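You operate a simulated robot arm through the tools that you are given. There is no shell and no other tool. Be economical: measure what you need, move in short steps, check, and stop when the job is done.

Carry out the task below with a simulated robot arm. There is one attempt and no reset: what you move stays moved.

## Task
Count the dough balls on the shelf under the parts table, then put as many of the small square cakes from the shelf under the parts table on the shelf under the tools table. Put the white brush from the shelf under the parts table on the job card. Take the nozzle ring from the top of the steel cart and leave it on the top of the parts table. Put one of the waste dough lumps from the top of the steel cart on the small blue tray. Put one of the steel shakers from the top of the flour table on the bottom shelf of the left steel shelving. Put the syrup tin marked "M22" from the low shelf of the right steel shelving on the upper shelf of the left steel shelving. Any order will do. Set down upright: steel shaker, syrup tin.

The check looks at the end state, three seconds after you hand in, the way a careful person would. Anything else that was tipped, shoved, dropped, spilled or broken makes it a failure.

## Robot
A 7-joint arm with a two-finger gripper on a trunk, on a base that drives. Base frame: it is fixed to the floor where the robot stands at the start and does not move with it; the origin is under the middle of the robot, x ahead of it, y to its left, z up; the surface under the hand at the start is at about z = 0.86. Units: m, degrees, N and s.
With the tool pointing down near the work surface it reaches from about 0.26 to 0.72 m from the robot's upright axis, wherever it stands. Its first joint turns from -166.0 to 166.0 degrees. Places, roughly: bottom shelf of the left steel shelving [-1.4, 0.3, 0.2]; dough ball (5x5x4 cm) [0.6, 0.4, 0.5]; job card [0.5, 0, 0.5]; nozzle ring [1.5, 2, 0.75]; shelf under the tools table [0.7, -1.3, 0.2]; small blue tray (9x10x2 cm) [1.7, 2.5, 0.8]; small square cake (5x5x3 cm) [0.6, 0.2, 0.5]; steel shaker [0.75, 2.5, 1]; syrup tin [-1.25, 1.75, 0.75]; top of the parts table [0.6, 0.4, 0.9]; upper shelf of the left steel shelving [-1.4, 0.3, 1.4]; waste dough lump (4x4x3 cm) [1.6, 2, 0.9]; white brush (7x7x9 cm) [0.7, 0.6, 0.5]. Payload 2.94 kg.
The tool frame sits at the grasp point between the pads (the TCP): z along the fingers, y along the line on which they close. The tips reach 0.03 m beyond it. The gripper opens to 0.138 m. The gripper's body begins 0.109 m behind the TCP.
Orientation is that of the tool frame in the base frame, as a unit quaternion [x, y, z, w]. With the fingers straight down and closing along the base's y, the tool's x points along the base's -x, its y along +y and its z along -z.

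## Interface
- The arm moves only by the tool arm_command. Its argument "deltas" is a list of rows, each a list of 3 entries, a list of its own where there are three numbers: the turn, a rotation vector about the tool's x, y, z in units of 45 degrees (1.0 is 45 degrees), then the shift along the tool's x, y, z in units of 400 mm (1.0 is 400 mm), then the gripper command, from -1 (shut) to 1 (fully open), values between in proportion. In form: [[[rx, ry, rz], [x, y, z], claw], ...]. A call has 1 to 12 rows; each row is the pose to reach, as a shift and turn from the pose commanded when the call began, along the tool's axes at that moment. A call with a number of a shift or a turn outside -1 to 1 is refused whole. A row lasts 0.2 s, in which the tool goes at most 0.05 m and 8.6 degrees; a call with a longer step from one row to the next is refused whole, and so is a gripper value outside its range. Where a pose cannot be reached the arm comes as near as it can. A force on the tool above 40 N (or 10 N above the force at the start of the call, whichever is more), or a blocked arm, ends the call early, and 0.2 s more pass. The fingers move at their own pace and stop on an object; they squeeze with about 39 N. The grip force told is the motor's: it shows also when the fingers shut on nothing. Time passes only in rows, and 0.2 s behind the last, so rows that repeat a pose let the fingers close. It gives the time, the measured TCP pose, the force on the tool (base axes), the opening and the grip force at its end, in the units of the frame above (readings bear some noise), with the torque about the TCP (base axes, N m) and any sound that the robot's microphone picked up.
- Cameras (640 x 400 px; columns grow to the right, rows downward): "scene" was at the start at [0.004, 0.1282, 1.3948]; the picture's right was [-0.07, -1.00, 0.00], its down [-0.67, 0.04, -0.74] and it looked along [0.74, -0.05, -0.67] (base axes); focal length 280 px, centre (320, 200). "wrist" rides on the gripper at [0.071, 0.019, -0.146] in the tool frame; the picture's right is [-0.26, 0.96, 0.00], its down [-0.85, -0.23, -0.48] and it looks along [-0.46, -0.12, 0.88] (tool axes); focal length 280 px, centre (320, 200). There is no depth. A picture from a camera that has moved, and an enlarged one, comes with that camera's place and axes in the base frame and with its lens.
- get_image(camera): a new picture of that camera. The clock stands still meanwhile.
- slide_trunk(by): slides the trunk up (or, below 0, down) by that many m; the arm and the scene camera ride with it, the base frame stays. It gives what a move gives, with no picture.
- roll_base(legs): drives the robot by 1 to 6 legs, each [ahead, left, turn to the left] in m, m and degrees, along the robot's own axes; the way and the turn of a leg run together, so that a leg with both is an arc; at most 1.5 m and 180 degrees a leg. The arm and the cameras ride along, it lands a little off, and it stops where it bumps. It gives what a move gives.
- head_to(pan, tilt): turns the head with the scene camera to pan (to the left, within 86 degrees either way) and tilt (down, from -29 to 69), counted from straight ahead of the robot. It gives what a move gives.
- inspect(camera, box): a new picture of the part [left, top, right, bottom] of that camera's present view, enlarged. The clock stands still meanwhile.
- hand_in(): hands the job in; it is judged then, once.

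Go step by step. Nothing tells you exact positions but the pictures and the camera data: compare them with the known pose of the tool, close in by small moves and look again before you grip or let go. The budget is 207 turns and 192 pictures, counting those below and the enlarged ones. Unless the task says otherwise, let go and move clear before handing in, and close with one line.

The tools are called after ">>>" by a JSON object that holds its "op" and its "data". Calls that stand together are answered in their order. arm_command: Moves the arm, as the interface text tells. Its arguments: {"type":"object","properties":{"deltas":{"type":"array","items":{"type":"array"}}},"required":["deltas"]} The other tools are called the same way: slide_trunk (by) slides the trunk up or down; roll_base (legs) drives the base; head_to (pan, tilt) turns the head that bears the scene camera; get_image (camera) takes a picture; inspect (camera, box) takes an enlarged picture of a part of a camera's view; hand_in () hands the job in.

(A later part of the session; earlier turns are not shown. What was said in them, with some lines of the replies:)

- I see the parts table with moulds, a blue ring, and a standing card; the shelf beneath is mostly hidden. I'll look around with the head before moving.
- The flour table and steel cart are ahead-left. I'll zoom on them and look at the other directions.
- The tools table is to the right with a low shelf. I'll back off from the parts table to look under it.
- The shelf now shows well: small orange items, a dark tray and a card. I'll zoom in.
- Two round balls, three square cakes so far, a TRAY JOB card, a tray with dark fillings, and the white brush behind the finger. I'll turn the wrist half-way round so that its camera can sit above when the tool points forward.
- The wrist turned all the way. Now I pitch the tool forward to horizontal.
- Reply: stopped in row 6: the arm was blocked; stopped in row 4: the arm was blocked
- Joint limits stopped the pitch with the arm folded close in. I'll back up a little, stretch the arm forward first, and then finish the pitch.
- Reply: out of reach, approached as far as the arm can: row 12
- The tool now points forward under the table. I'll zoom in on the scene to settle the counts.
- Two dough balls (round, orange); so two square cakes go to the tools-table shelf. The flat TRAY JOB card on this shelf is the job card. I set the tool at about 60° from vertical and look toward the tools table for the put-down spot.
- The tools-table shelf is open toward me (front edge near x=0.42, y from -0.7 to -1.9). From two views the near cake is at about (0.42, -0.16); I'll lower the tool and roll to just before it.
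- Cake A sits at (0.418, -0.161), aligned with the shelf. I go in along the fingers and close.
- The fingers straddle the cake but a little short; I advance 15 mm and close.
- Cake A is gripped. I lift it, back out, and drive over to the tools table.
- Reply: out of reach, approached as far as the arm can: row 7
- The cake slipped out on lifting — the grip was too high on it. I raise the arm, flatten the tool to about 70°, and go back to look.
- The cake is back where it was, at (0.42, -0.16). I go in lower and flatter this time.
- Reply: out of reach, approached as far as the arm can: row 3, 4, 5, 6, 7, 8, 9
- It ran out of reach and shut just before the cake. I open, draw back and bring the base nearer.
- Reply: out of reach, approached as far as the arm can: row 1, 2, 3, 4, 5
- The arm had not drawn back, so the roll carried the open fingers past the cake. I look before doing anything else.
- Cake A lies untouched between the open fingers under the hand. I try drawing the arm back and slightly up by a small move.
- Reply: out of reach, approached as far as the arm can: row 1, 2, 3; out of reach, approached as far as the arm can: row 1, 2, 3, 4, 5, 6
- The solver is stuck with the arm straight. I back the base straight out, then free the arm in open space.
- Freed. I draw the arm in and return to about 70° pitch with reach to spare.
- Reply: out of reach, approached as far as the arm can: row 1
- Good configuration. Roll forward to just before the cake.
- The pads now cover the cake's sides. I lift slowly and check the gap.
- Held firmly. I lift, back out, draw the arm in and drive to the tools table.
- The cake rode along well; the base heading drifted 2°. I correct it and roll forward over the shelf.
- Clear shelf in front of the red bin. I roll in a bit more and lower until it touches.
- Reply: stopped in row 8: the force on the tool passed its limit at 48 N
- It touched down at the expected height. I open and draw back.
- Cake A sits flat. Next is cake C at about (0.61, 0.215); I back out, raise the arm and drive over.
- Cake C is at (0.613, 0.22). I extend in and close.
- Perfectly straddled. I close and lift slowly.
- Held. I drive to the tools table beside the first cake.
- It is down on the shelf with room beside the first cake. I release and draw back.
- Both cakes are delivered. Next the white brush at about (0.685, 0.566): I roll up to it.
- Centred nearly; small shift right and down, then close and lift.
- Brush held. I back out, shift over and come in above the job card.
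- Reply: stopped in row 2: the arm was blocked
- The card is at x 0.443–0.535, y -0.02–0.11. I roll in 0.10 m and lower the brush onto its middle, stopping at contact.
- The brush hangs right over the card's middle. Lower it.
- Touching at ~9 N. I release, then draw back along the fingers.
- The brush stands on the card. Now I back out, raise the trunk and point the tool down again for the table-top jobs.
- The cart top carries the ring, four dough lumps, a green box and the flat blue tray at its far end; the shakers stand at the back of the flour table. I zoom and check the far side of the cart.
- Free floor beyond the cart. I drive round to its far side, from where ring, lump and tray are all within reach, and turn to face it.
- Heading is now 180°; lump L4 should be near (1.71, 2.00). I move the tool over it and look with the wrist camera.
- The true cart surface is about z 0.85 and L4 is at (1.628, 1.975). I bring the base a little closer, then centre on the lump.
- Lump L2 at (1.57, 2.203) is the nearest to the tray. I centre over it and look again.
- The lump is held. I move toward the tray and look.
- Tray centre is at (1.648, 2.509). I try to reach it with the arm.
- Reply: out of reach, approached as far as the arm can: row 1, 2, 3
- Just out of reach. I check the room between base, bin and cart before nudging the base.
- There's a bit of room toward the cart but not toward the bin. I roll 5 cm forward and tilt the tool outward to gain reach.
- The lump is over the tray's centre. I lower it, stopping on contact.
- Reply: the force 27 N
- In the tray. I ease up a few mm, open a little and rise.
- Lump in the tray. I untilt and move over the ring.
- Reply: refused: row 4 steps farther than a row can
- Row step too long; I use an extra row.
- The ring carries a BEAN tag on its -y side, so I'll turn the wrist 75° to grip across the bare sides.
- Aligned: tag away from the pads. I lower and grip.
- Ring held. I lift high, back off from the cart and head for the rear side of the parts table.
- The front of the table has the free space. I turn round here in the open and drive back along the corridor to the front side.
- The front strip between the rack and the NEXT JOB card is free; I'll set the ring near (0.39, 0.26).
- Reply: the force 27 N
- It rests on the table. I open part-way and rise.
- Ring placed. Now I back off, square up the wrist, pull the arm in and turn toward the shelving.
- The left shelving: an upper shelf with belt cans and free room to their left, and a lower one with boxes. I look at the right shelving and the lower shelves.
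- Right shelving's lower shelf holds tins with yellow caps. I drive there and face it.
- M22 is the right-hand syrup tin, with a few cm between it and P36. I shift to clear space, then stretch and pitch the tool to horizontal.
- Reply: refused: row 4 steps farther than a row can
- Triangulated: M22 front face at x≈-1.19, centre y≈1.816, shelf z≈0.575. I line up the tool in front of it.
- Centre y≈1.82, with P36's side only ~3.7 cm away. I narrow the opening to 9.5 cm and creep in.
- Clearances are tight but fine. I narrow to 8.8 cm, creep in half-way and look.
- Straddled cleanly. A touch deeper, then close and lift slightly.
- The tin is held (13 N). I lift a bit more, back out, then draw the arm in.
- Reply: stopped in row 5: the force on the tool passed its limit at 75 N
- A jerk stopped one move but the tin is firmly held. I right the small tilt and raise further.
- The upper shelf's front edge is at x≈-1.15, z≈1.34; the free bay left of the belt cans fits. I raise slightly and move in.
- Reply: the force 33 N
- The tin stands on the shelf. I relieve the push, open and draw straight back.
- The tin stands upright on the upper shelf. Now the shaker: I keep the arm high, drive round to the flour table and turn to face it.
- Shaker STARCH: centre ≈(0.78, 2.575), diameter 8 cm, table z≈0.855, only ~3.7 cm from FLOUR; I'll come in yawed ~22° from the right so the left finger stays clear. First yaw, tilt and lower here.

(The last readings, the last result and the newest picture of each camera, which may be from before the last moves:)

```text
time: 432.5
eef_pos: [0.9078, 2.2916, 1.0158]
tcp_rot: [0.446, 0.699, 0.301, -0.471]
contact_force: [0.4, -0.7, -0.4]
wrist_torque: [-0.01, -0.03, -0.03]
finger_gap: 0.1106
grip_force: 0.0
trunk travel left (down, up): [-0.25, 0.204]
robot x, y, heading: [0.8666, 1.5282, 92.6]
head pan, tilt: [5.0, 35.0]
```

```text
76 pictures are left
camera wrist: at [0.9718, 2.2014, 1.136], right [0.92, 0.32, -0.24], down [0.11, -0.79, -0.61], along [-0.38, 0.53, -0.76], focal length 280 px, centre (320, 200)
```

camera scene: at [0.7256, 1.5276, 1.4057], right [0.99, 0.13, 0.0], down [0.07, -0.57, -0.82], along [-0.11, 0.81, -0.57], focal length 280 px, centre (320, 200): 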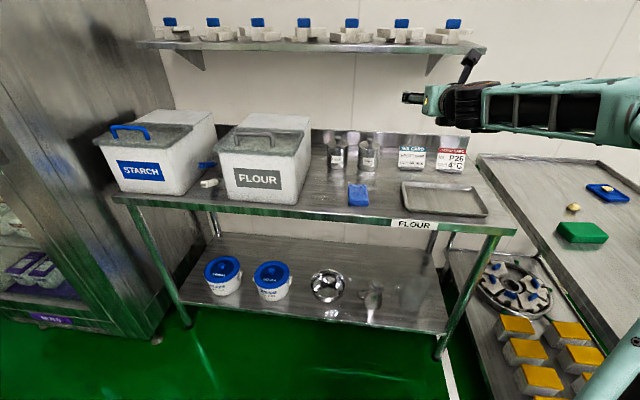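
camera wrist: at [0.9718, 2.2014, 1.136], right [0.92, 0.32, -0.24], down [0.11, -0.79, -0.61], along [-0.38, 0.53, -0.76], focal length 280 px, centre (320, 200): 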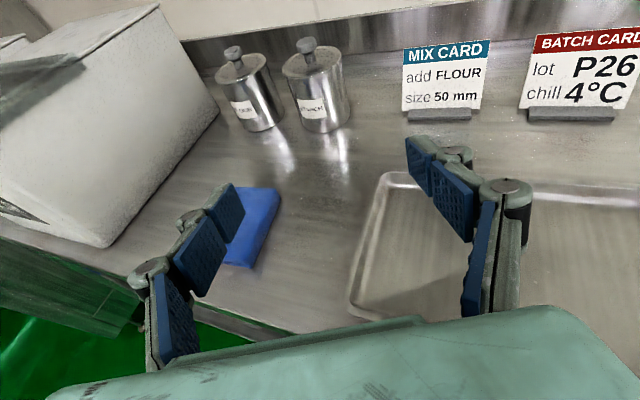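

>>> {"op": "arm_command", "data": {"deltas": [[[0, 0, 0], [-0.004, -0.095, -0.01], 0.6], [[0, 0, 0], [-0.008, -0.19, -0.021], 0.6], [[0, 0, 0], [-0.013, -0.285, -0.031], 0.6], [[0, 0, 0], [-0.017, -0.379, -0.042], 0.6]]}}

>>> {"op": "roll_base", "data": {"legs": [[0.24, -0.06, 0]]}}

>>> {"op": "get_image", "data": {"camera": "wrist"}}

```text
time: 433.5
eef_pos: [0.7783, 2.2118, 1.0144]
tcp_rot: [0.447, 0.698, 0.303, -0.471]
contact_force: [0.0, 0.4, 0.6]
wrist_torque: [0.01, 0.04, 0.03]
finger_gap: 0.1103
grip_force: 0.0
trunk travel left (down, up): [-0.25, 0.204]
robot x, y, heading: [0.8668, 1.5291, 92.4]
head pan, tilt: [5.0, 35.0]
```

```text
time: 435.3
eef_pos: [0.8305, 2.4551, 1.0143]
tcp_rot: [0.448, 0.698, 0.302, -0.47]
contact_force: [0.4, -0.2, 0.4]
wrist_torque: [0.01, 0.03, 0.0]
finger_gap: 0.1103
grip_force: 0.0
trunk travel left (down, up): [-0.25, 0.204]
robot x, y, heading: [0.9174, 1.7721, 92.2]
head pan, tilt: [5.0, 35.0]
```

```text
75 pictures are left
camera wrist: at [0.8925, 2.3655, 1.1352], right [0.92, 0.31, -0.24], down [0.11, -0.79, -0.61], along [-0.38, 0.53, -0.76], focal length 280 px, centre (320, 200)
```

wrist: 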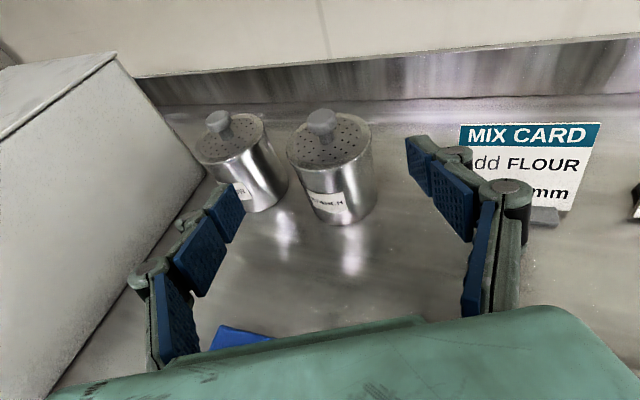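

>>> {"op": "arm_command", "data": {"deltas": [[[0, 0, 0], [-0.08, 0, 0.047], 0.6], [[0, 0, 0], [-0.16, -0.001, 0.095], 0.6], [[0, 0, 0], [-0.239, -0.0025, 0.1425], 0.6]]}}

>>> {"op": "get_image", "data": {"camera": "wrist"}}

```text
time: 436.1
eef_pos: [0.822, 2.471, 0.9026]
tcp_rot: [0.447, 0.699, 0.302, -0.47]
contact_force: [0.8, -0.6, 0.0]
wrist_torque: [0.03, 0.01, -0.01]
finger_gap: 0.1101
grip_force: 0.1
trunk travel left (down, up): [-0.25, 0.204]
robot x, y, heading: [0.9203, 1.7688, 92.2]
head pan, tilt: [5.0, 35.0]
```

```text
74 pictures are left
camera wrist: at [0.8853, 2.3814, 1.0236], right [0.92, 0.31, -0.24], down [0.11, -0.79, -0.61], along [-0.38, 0.53, -0.76], focal length 280 px, centre (320, 200)
```

wrist: 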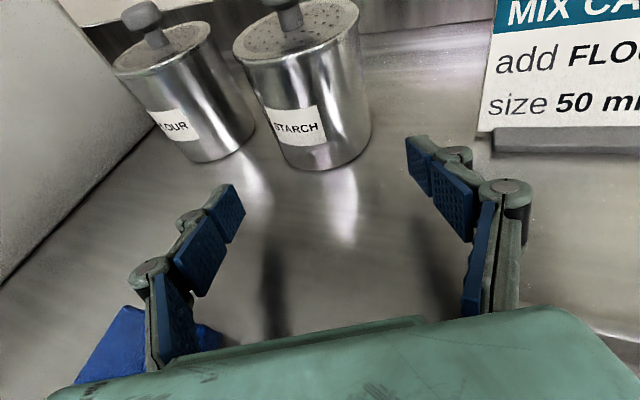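

>>> {"op": "arm_command", "data": {"deltas": [[[0, 0, 0], [0.022, -0.001, 0.06], 0.6], [[0, 0, 0], [0.045, -0.002, 0.12], 0.6], [[0, 0, 0], [0.067, -0.003, 0.18], 0.6], [[0, 0, 0], [0.089, -0.003, 0.239], 0.6]]}}

>>> {"op": "get_image", "data": {"camera": "wrist"}}

```text
time: 437.1
eef_pos: [0.7776, 2.5645, 0.9019]
tcp_rot: [0.448, 0.698, 0.303, -0.469]
contact_force: [0.2, 0.2, 0.1]
wrist_torque: [0.01, 0.0, -0.03]
finger_gap: 0.1102
grip_force: 0.2
trunk travel left (down, up): [-0.25, 0.204]
robot x, y, heading: [0.9192, 1.7731, 92.2]
head pan, tilt: [5.0, 35.0]
```

```text
73 pictures are left
camera wrist: at [0.8406, 2.4741, 1.023], right [0.92, 0.31, -0.24], down [0.11, -0.79, -0.61], along [-0.38, 0.53, -0.76], focal length 280 px, centre (320, 200)
```

wrist: 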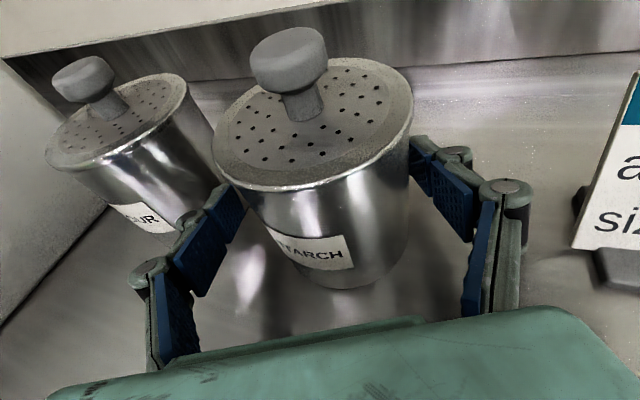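

Straddled, both neighbours clear. Close and lift.

>>> {"op": "arm_command", "data": {"deltas": [[[0, 0, 0], [0, 0, 0], 0.2], [[0, 0, 0], [0, 0, 0], -0.3], [[0, 0, 0], [0, 0, 0], -1], [[0, 0, 0], [0, 0, 0], -1], [[0, 0, 0], [0.012, 0, -0.005], -1], [[0, 0, 0], [0.035, 0, -0.014], -1], [[0, 0, 0], [0.1, 0, -0.04], -1]]}}

>>> {"op": "get_image", "data": {"camera": "wrist"}}

```text
time: 438.7
eef_pos: [0.7757, 2.5654, 0.943]
tcp_rot: [0.448, 0.698, 0.302, -0.47]
contact_force: [0.4, 0.1, -6.0]
wrist_torque: [0.06, 0.05, -0.04]
finger_gap: 0.0767
grip_force: 39.4
trunk travel left (down, up): [-0.25, 0.204]
robot x, y, heading: [0.9168, 1.7702, 92.2]
head pan, tilt: [5.0, 35.0]
```

```text
72 pictures are left
camera wrist: at [0.8397, 2.4751, 1.0646], right [0.92, 0.31, -0.24], down [0.11, -0.79, -0.61], along [-0.38, 0.53, -0.76], focal length 280 px, centre (320, 200)
```

wrist: 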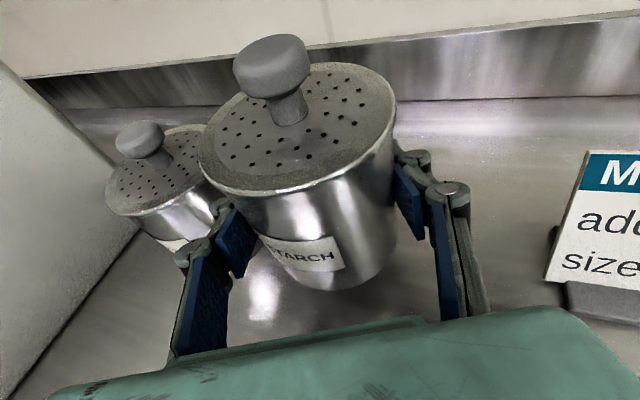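

Held (6 N). I lift, back off, and pull the arm in before turning.

>>> {"op": "arm_command", "data": {"deltas": [[[0, 0, 0], [0.1, 0, -0.04], -1], [[0, 0, 0], [0.2, 0, -0.08], -1]]}}

>>> {"op": "roll_base", "data": {"legs": [[-0.28, 0, 0]]}}

>>> {"op": "arm_command", "data": {"deltas": [[[0, 0, 0], [-0.035, 0, -0.1], -1], [[0, 0, 0], [-0.07, 0, -0.2], -1], [[0, 0, 0], [-0.105, 0, -0.3], -1], [[0, 0, 0], [-0.14, 0, -0.4], -1], [[0, 0, 0], [-0.175, 0, -0.48], -1]]}}

>>> {"op": "get_image", "data": {"camera": "scene"}}

```text
time: 439.3
eef_pos: [0.7776, 2.5643, 1.0304]
tcp_rot: [0.447, 0.699, 0.301, -0.47]
contact_force: [0.3, 0.9, -5.9]
wrist_torque: [0.02, 0.05, 0.0]
finger_gap: 0.0769
grip_force: 38.8
trunk travel left (down, up): [-0.25, 0.204]
robot x, y, heading: [0.9183, 1.7656, 92.3]
head pan, tilt: [5.0, 35.0]
```

```text
time: 441.3
eef_pos: [0.7884, 2.2818, 1.0302]
tcp_rot: [0.447, 0.698, 0.302, -0.47]
contact_force: [0.0, 0.3, -6.2]
wrist_torque: [-0.01, 0.01, -0.03]
finger_gap: 0.0766
grip_force: 39.1
trunk travel left (down, up): [-0.25, 0.204]
robot x, y, heading: [0.9304, 1.4865, 92.3]
head pan, tilt: [5.0, 35.0]
```

```text
time: 442.5
eef_pos: [0.8751, 2.095, 1.0412]
tcp_rot: [0.446, 0.699, 0.302, -0.47]
contact_force: [-0.2, -0.4, -6.3]
wrist_torque: [0.01, 0.02, -0.03]
finger_gap: 0.0769
grip_force: 38.5
trunk travel left (down, up): [-0.25, 0.204]
robot x, y, heading: [0.9279, 1.4919, 92.5]
head pan, tilt: [5.0, 35.0]
```

```text
71 pictures are left
camera scene: at [0.7868, 1.4889, 1.4056], right [0.99, 0.13, 0.0], down [0.07, -0.57, -0.82], along [-0.11, 0.81, -0.57], focal length 280 px, centre (320, 200)
```

scene: 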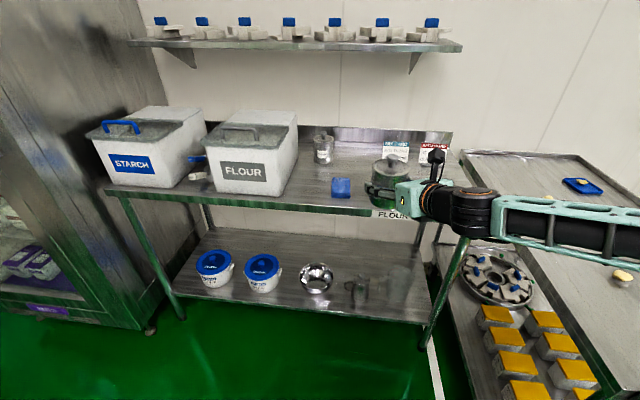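

>>> {"op": "roll_base", "data": {"legs": [[0.05, 0, 0], [0, 0, 87.5], [1.1, 0, 0], [0, 1.3, 0]]}}

>>> {"op": "head_to", "data": {"pan": 0, "tilt": 45}}

>>> {"op": "get_image", "data": {"camera": "scene"}}

```text
time: 463.6
eef_pos: [-0.8014, 0.2256, 1.039]
tcp_rot: [-0.151, 0.816, -0.101, -0.549]
contact_force: [0.0, 0.0, -5.6]
wrist_torque: [0.0, -0.02, -0.02]
finger_gap: 0.0764
grip_force: 38.9
trunk travel left (down, up): [-0.25, 0.204]
robot x, y, heading: [-0.1924, 0.2365, 178.6]
head pan, tilt: [5.0, 35.0]
```

```text
time: 464.3
eef_pos: [-0.8017, 0.2245, 1.0392]
tcp_rot: [-0.15, 0.817, -0.099, -0.549]
contact_force: [0.3, -0.4, -5.7]
wrist_torque: [0.0, 0.04, 0.0]
finger_gap: 0.0764
grip_force: 38.4
trunk travel left (down, up): [-0.25, 0.204]
robot x, y, heading: [-0.189, 0.238, 178.8]
head pan, tilt: [0.0, 45.0]
```

```text
70 pictures are left
camera scene: at [-0.1968, 0.101, 1.3908], right [0.03, 1.0, 0.0], down [0.71, -0.02, -0.71], along [-0.71, 0.02, -0.71], focal length 280 px, centre (320, 200)
```

scene: 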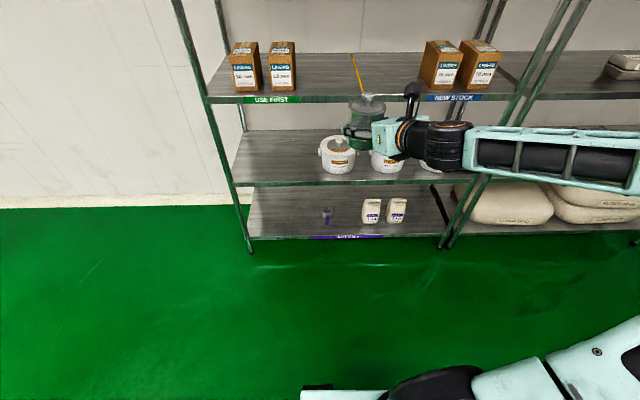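

The left part of the bottom shelf is free. I square the tool, lower the trunk and the arm.

>>> {"op": "arm_command", "data": {"deltas": [[[-0.144, 0, 0.059], [0, 0, 0], -1], [[-0.289, 0, 0.118], [0, 0, 0], -1], [[-0.433, 0, 0.177], [0, 0, 0], -1]]}}

>>> {"op": "slide_trunk", "data": {"by": -0.25}}

>>> {"op": "arm_command", "data": {"deltas": [[[0, 0, 0], [-0.09, 0, 0.069], -1], [[0, 0, 0], [-0.18, 0, 0.138], -1], [[0, 0, 0], [-0.272, 0, 0.207], -1], [[0, 0, 0], [-0.363, 0, 0.276], -1], [[0, 0, 0], [-0.453, 0, 0.345], -1], [[0, 0, 0], [-0.544, 0, 0.414], -1], [[0, 0, 0], [-0.635, 0, 0.483], -1], [[0, 0, 0], [-0.726, 0, 0.552], -1], [[0, 0, 0], [-0.816, 0, 0.621], -1], [[0, 0, 0], [-0.907, 0, 0.69], -1]]}}

>>> {"op": "get_image", "data": {"camera": "wrist"}}

```text
time: 465.1
eef_pos: [-0.8027, 0.2255, 1.0392]
tcp_rot: [0.002, 0.829, 0.002, -0.559]
contact_force: [0.1, -0.5, -6.9]
wrist_torque: [-0.02, -0.01, 0.03]
finger_gap: 0.0766
grip_force: 38.6
trunk travel left (down, up): [-0.25, 0.204]
robot x, y, heading: [-0.1901, 0.2348, 178.3]
head pan, tilt: [0.0, 45.0]
```

```text
time: 467.7
eef_pos: [-0.8016, 0.2257, 0.7896]
tcp_rot: [0.001, 0.829, 0.002, -0.559]
contact_force: [0.5, 0.4, -6.2]
wrist_torque: [-0.03, 0.05, -0.01]
finger_gap: 0.0765
grip_force: 38.4
trunk travel left (down, up): [0.0, 0.454]
robot x, y, heading: [-0.1917, 0.2386, 178.5]
head pan, tilt: [0.0, 45.0]
```

```text
time: 469.9
eef_pos: [-0.9195, 0.2255, 0.349]
tcp_rot: [0.001, 0.829, 0.001, -0.559]
contact_force: [-0.5, 0.3, -6.0]
wrist_torque: [0.0, -0.1, 0.01]
finger_gap: 0.0764
grip_force: 39.1
trunk travel left (down, up): [0.0, 0.454]
robot x, y, heading: [-0.1941, 0.2341, 178.4]
head pan, tilt: [0.0, 45.0]
```

```text
69 pictures are left
camera wrist: at [-0.8109, 0.2454, 0.4697], right [0.1, 0.96, -0.24], down [0.76, -0.23, -0.61], along [-0.64, -0.12, -0.76], focal length 280 px, centre (320, 200)
```

wrist: 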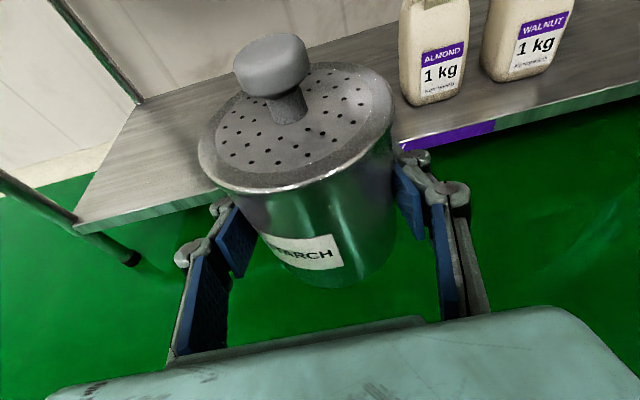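

Bottom shelf is at z≈0.155. I shift left and move in to about (-1.235, -0.06).

>>> {"op": "roll_base", "data": {"legs": [[0, 0.265, 1.5], [0.2, 0, 0]]}}

>>> {"op": "get_image", "data": {"camera": "wrist"}}

>>> {"op": "get_image", "data": {"camera": "scene"}}

```text
time: 474.0
eef_pos: [-1.1223, -0.0583, 0.3489]
tcp_rot: [-0.011, 0.83, -0.007, -0.558]
contact_force: [-0.9, 0.0, -5.9]
wrist_torque: [-0.03, 0.01, -0.01]
finger_gap: 0.0764
grip_force: 38.3
trunk travel left (down, up): [0.0, 0.454]
robot x, y, heading: [-0.3954, -0.0267, -179.9]
head pan, tilt: [0.0, 45.0]
```

```text
68 pictures are left
camera wrist: at [-1.0144, -0.0366, 0.4697], right [0.08, 0.97, -0.24], down [0.77, -0.21, -0.61], along [-0.64, -0.14, -0.76], focal length 280 px, centre (320, 200)
```

wrist: 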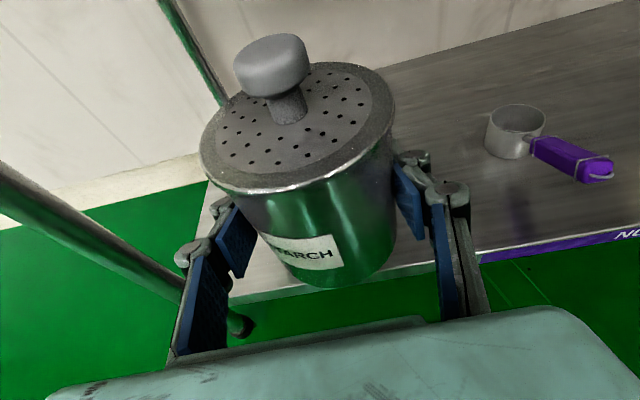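

```text
67 pictures are left
camera scene: at [-0.3966, -0.1643, 1.1408], right [0.0, 1.0, 0.0], down [0.71, 0.0, -0.71], along [-0.71, 0.0, -0.71], focal length 280 px, centre (320, 200)
```

scene: 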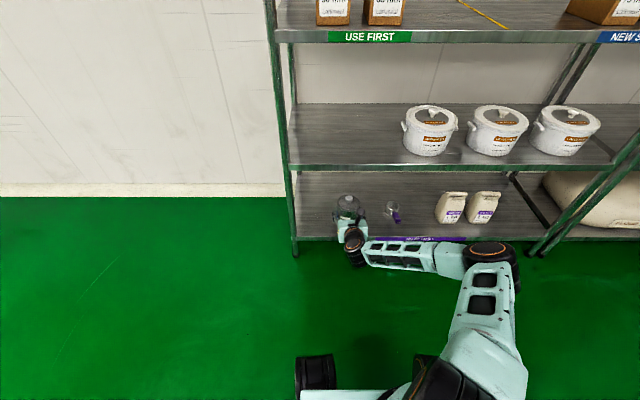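

>>> {"op": "roll_base", "data": {"legs": [[0.115, 0, 0]]}}

>>> {"op": "arm_command", "data": {"deltas": [[[0, 0, 0], [-0.1, 0, 0.04], -1], [[0, 0, 0], [-0.2, 0, 0.081], -1], [[0, 0, 0], [-0.28, 0, 0.113], -1], [[0, 0, 0], [-0.31, 0, 0.125], -1], [[0, 0, 0], [-0.325, 0, 0.131], -1], [[0, 0, 0], [-0.337, 0, 0.136], -1], [[0, 0, 0], [-0.349, 0, 0.141], -1], [[0, 0, 0], [-0.361, 0, 0.146], -1], [[0, 0, 0], [-0.373, 0, 0.151], -1], [[0, 0, 0], [-0.385, 0, 0.156], -1]]}}

>>> {"op": "get_image", "data": {"camera": "wrist"}}

```text
time: 475.2
eef_pos: [-1.235, -0.058, 0.3491]
tcp_rot: [-0.01, 0.83, -0.006, -0.558]
contact_force: [-1.1, -0.2, -6.0]
wrist_torque: [-0.01, -0.02, -0.01]
finger_gap: 0.0762
grip_force: 39.2
trunk travel left (down, up): [0.0, 0.454]
robot x, y, heading: [-0.5073, -0.0265, -180.0]
head pan, tilt: [0.0, 45.0]
```

```text
time: 477.4
eef_pos: [-1.2389, -0.0566, 0.1915]
tcp_rot: [-0.01, 0.825, -0.006, -0.565]
contact_force: [-5.4, -9.2, 32.2]
wrist_torque: [-0.36, 0.55, 0.01]
finger_gap: 0.0767
grip_force: 38.5
trunk travel left (down, up): [0.0, 0.454]
robot x, y, heading: [-0.5089, -0.0278, -179.7]
head pan, tilt: [0.0, 45.0]
```

```text
66 pictures are left
camera wrist: at [-1.1285, -0.0362, 0.3106], right [0.07, 0.97, -0.24], down [0.76, -0.21, -0.62], along [-0.65, -0.14, -0.75], focal length 280 px, centre (320, 200)
```

wrist: 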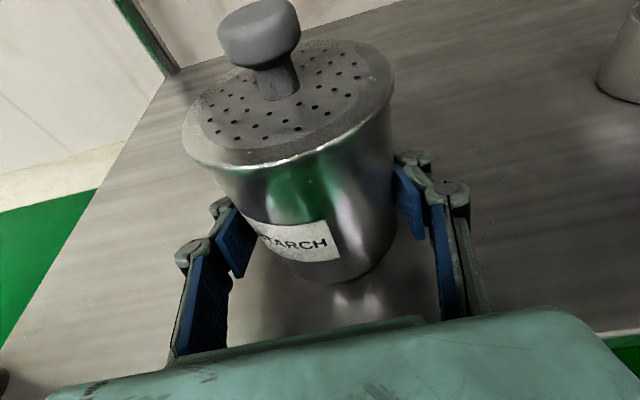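

It's standing on the shelf. I relieve, open and back out.

>>> {"op": "arm_command", "data": {"deltas": [[[0, 0, 0], [0.012, 0, -0.005], -1], [[0, 0, 0], [0.018, 0, -0.007], 0.2], [[0, 0, 0], [0.018, 0, -0.007], 0.5], [[0, 0, 0], [0.018, 0, -0.007], 0.7], [[0, 0, 0], [0.018, 0, -0.007], 0.7]]}}

>>> {"op": "get_image", "data": {"camera": "wrist"}}

>>> {"op": "roll_base", "data": {"legs": [[-0.3, 0, 0]]}}

>>> {"op": "get_image", "data": {"camera": "wrist"}}

>>> {"op": "get_image", "data": {"camera": "scene"}}

```text
time: 478.6
eef_pos: [-1.2339, -0.058, 0.1907]
tcp_rot: [-0.01, 0.83, -0.006, -0.558]
contact_force: [0.0, -0.1, 0.2]
wrist_torque: [0.01, 0.0, -0.01]
finger_gap: 0.1174
grip_force: 0.2
trunk travel left (down, up): [0.0, 0.454]
robot x, y, heading: [-0.5101, -0.0305, -180.0]
head pan, tilt: [0.0, 45.0]
```

```text
65 pictures are left
camera wrist: at [-1.126, -0.036, 0.3115], right [0.08, 0.97, -0.24], down [0.77, -0.21, -0.61], along [-0.64, -0.14, -0.76], focal length 280 px, centre (320, 200)
```

wrist: 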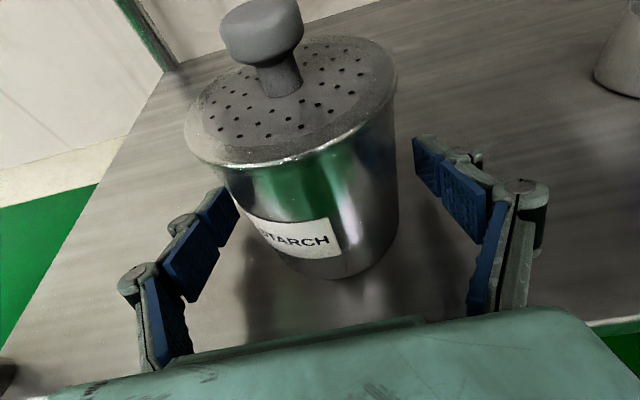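

```text
time: 480.6
eef_pos: [-0.9362, -0.0606, 0.1905]
tcp_rot: [-0.012, 0.83, -0.008, -0.558]
contact_force: [0.0, -0.1, -0.2]
wrist_torque: [0.0, 0.0, 0.0]
finger_gap: 0.1175
grip_force: 0.0
trunk travel left (down, up): [0.0, 0.454]
robot x, y, heading: [-0.2096, -0.0292, -179.7]
head pan, tilt: [0.0, 45.0]
```

```text
64 pictures are left
camera wrist: at [-0.8283, -0.038, 0.3118], right [0.07, 0.97, -0.24], down [0.77, -0.21, -0.61], along [-0.64, -0.14, -0.76], focal length 280 px, centre (320, 200)
```

wrist: 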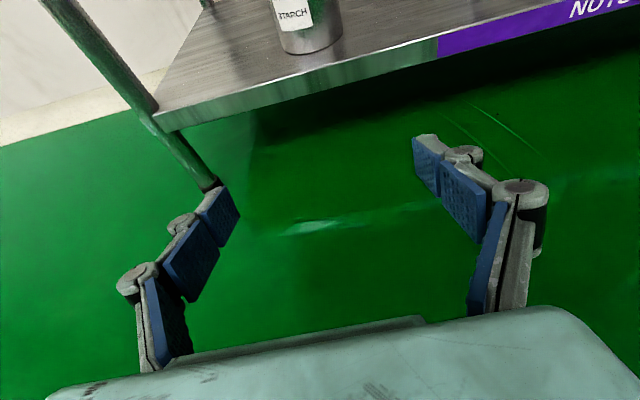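

```text
63 pictures are left
camera scene: at [-0.2101, -0.1634, 1.1408], right [-0.01, 1.0, 0.0], down [0.71, 0.0, -0.71], along [-0.71, 0.0, -0.71], focal length 280 px, centre (320, 200)
```

scene: 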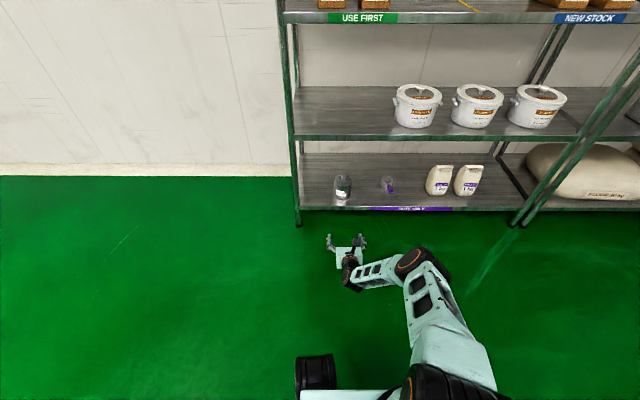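

The shaker stands upright on the bottom shelf, and the other jobs were checked as they were finished; the gripper is clear of everything. I hand in.

>>> {"op": "hand_in", "data": {}}

```text
The job is handed in.
```

I counted two dough balls and handed in with every item placed: two cakes on the tools-table shelf, brush on the job card, ring on the parts table, lump on the blue tray, STARCH shaker upright on the bottom shelf, and tin M22 upright on the upper shelf.
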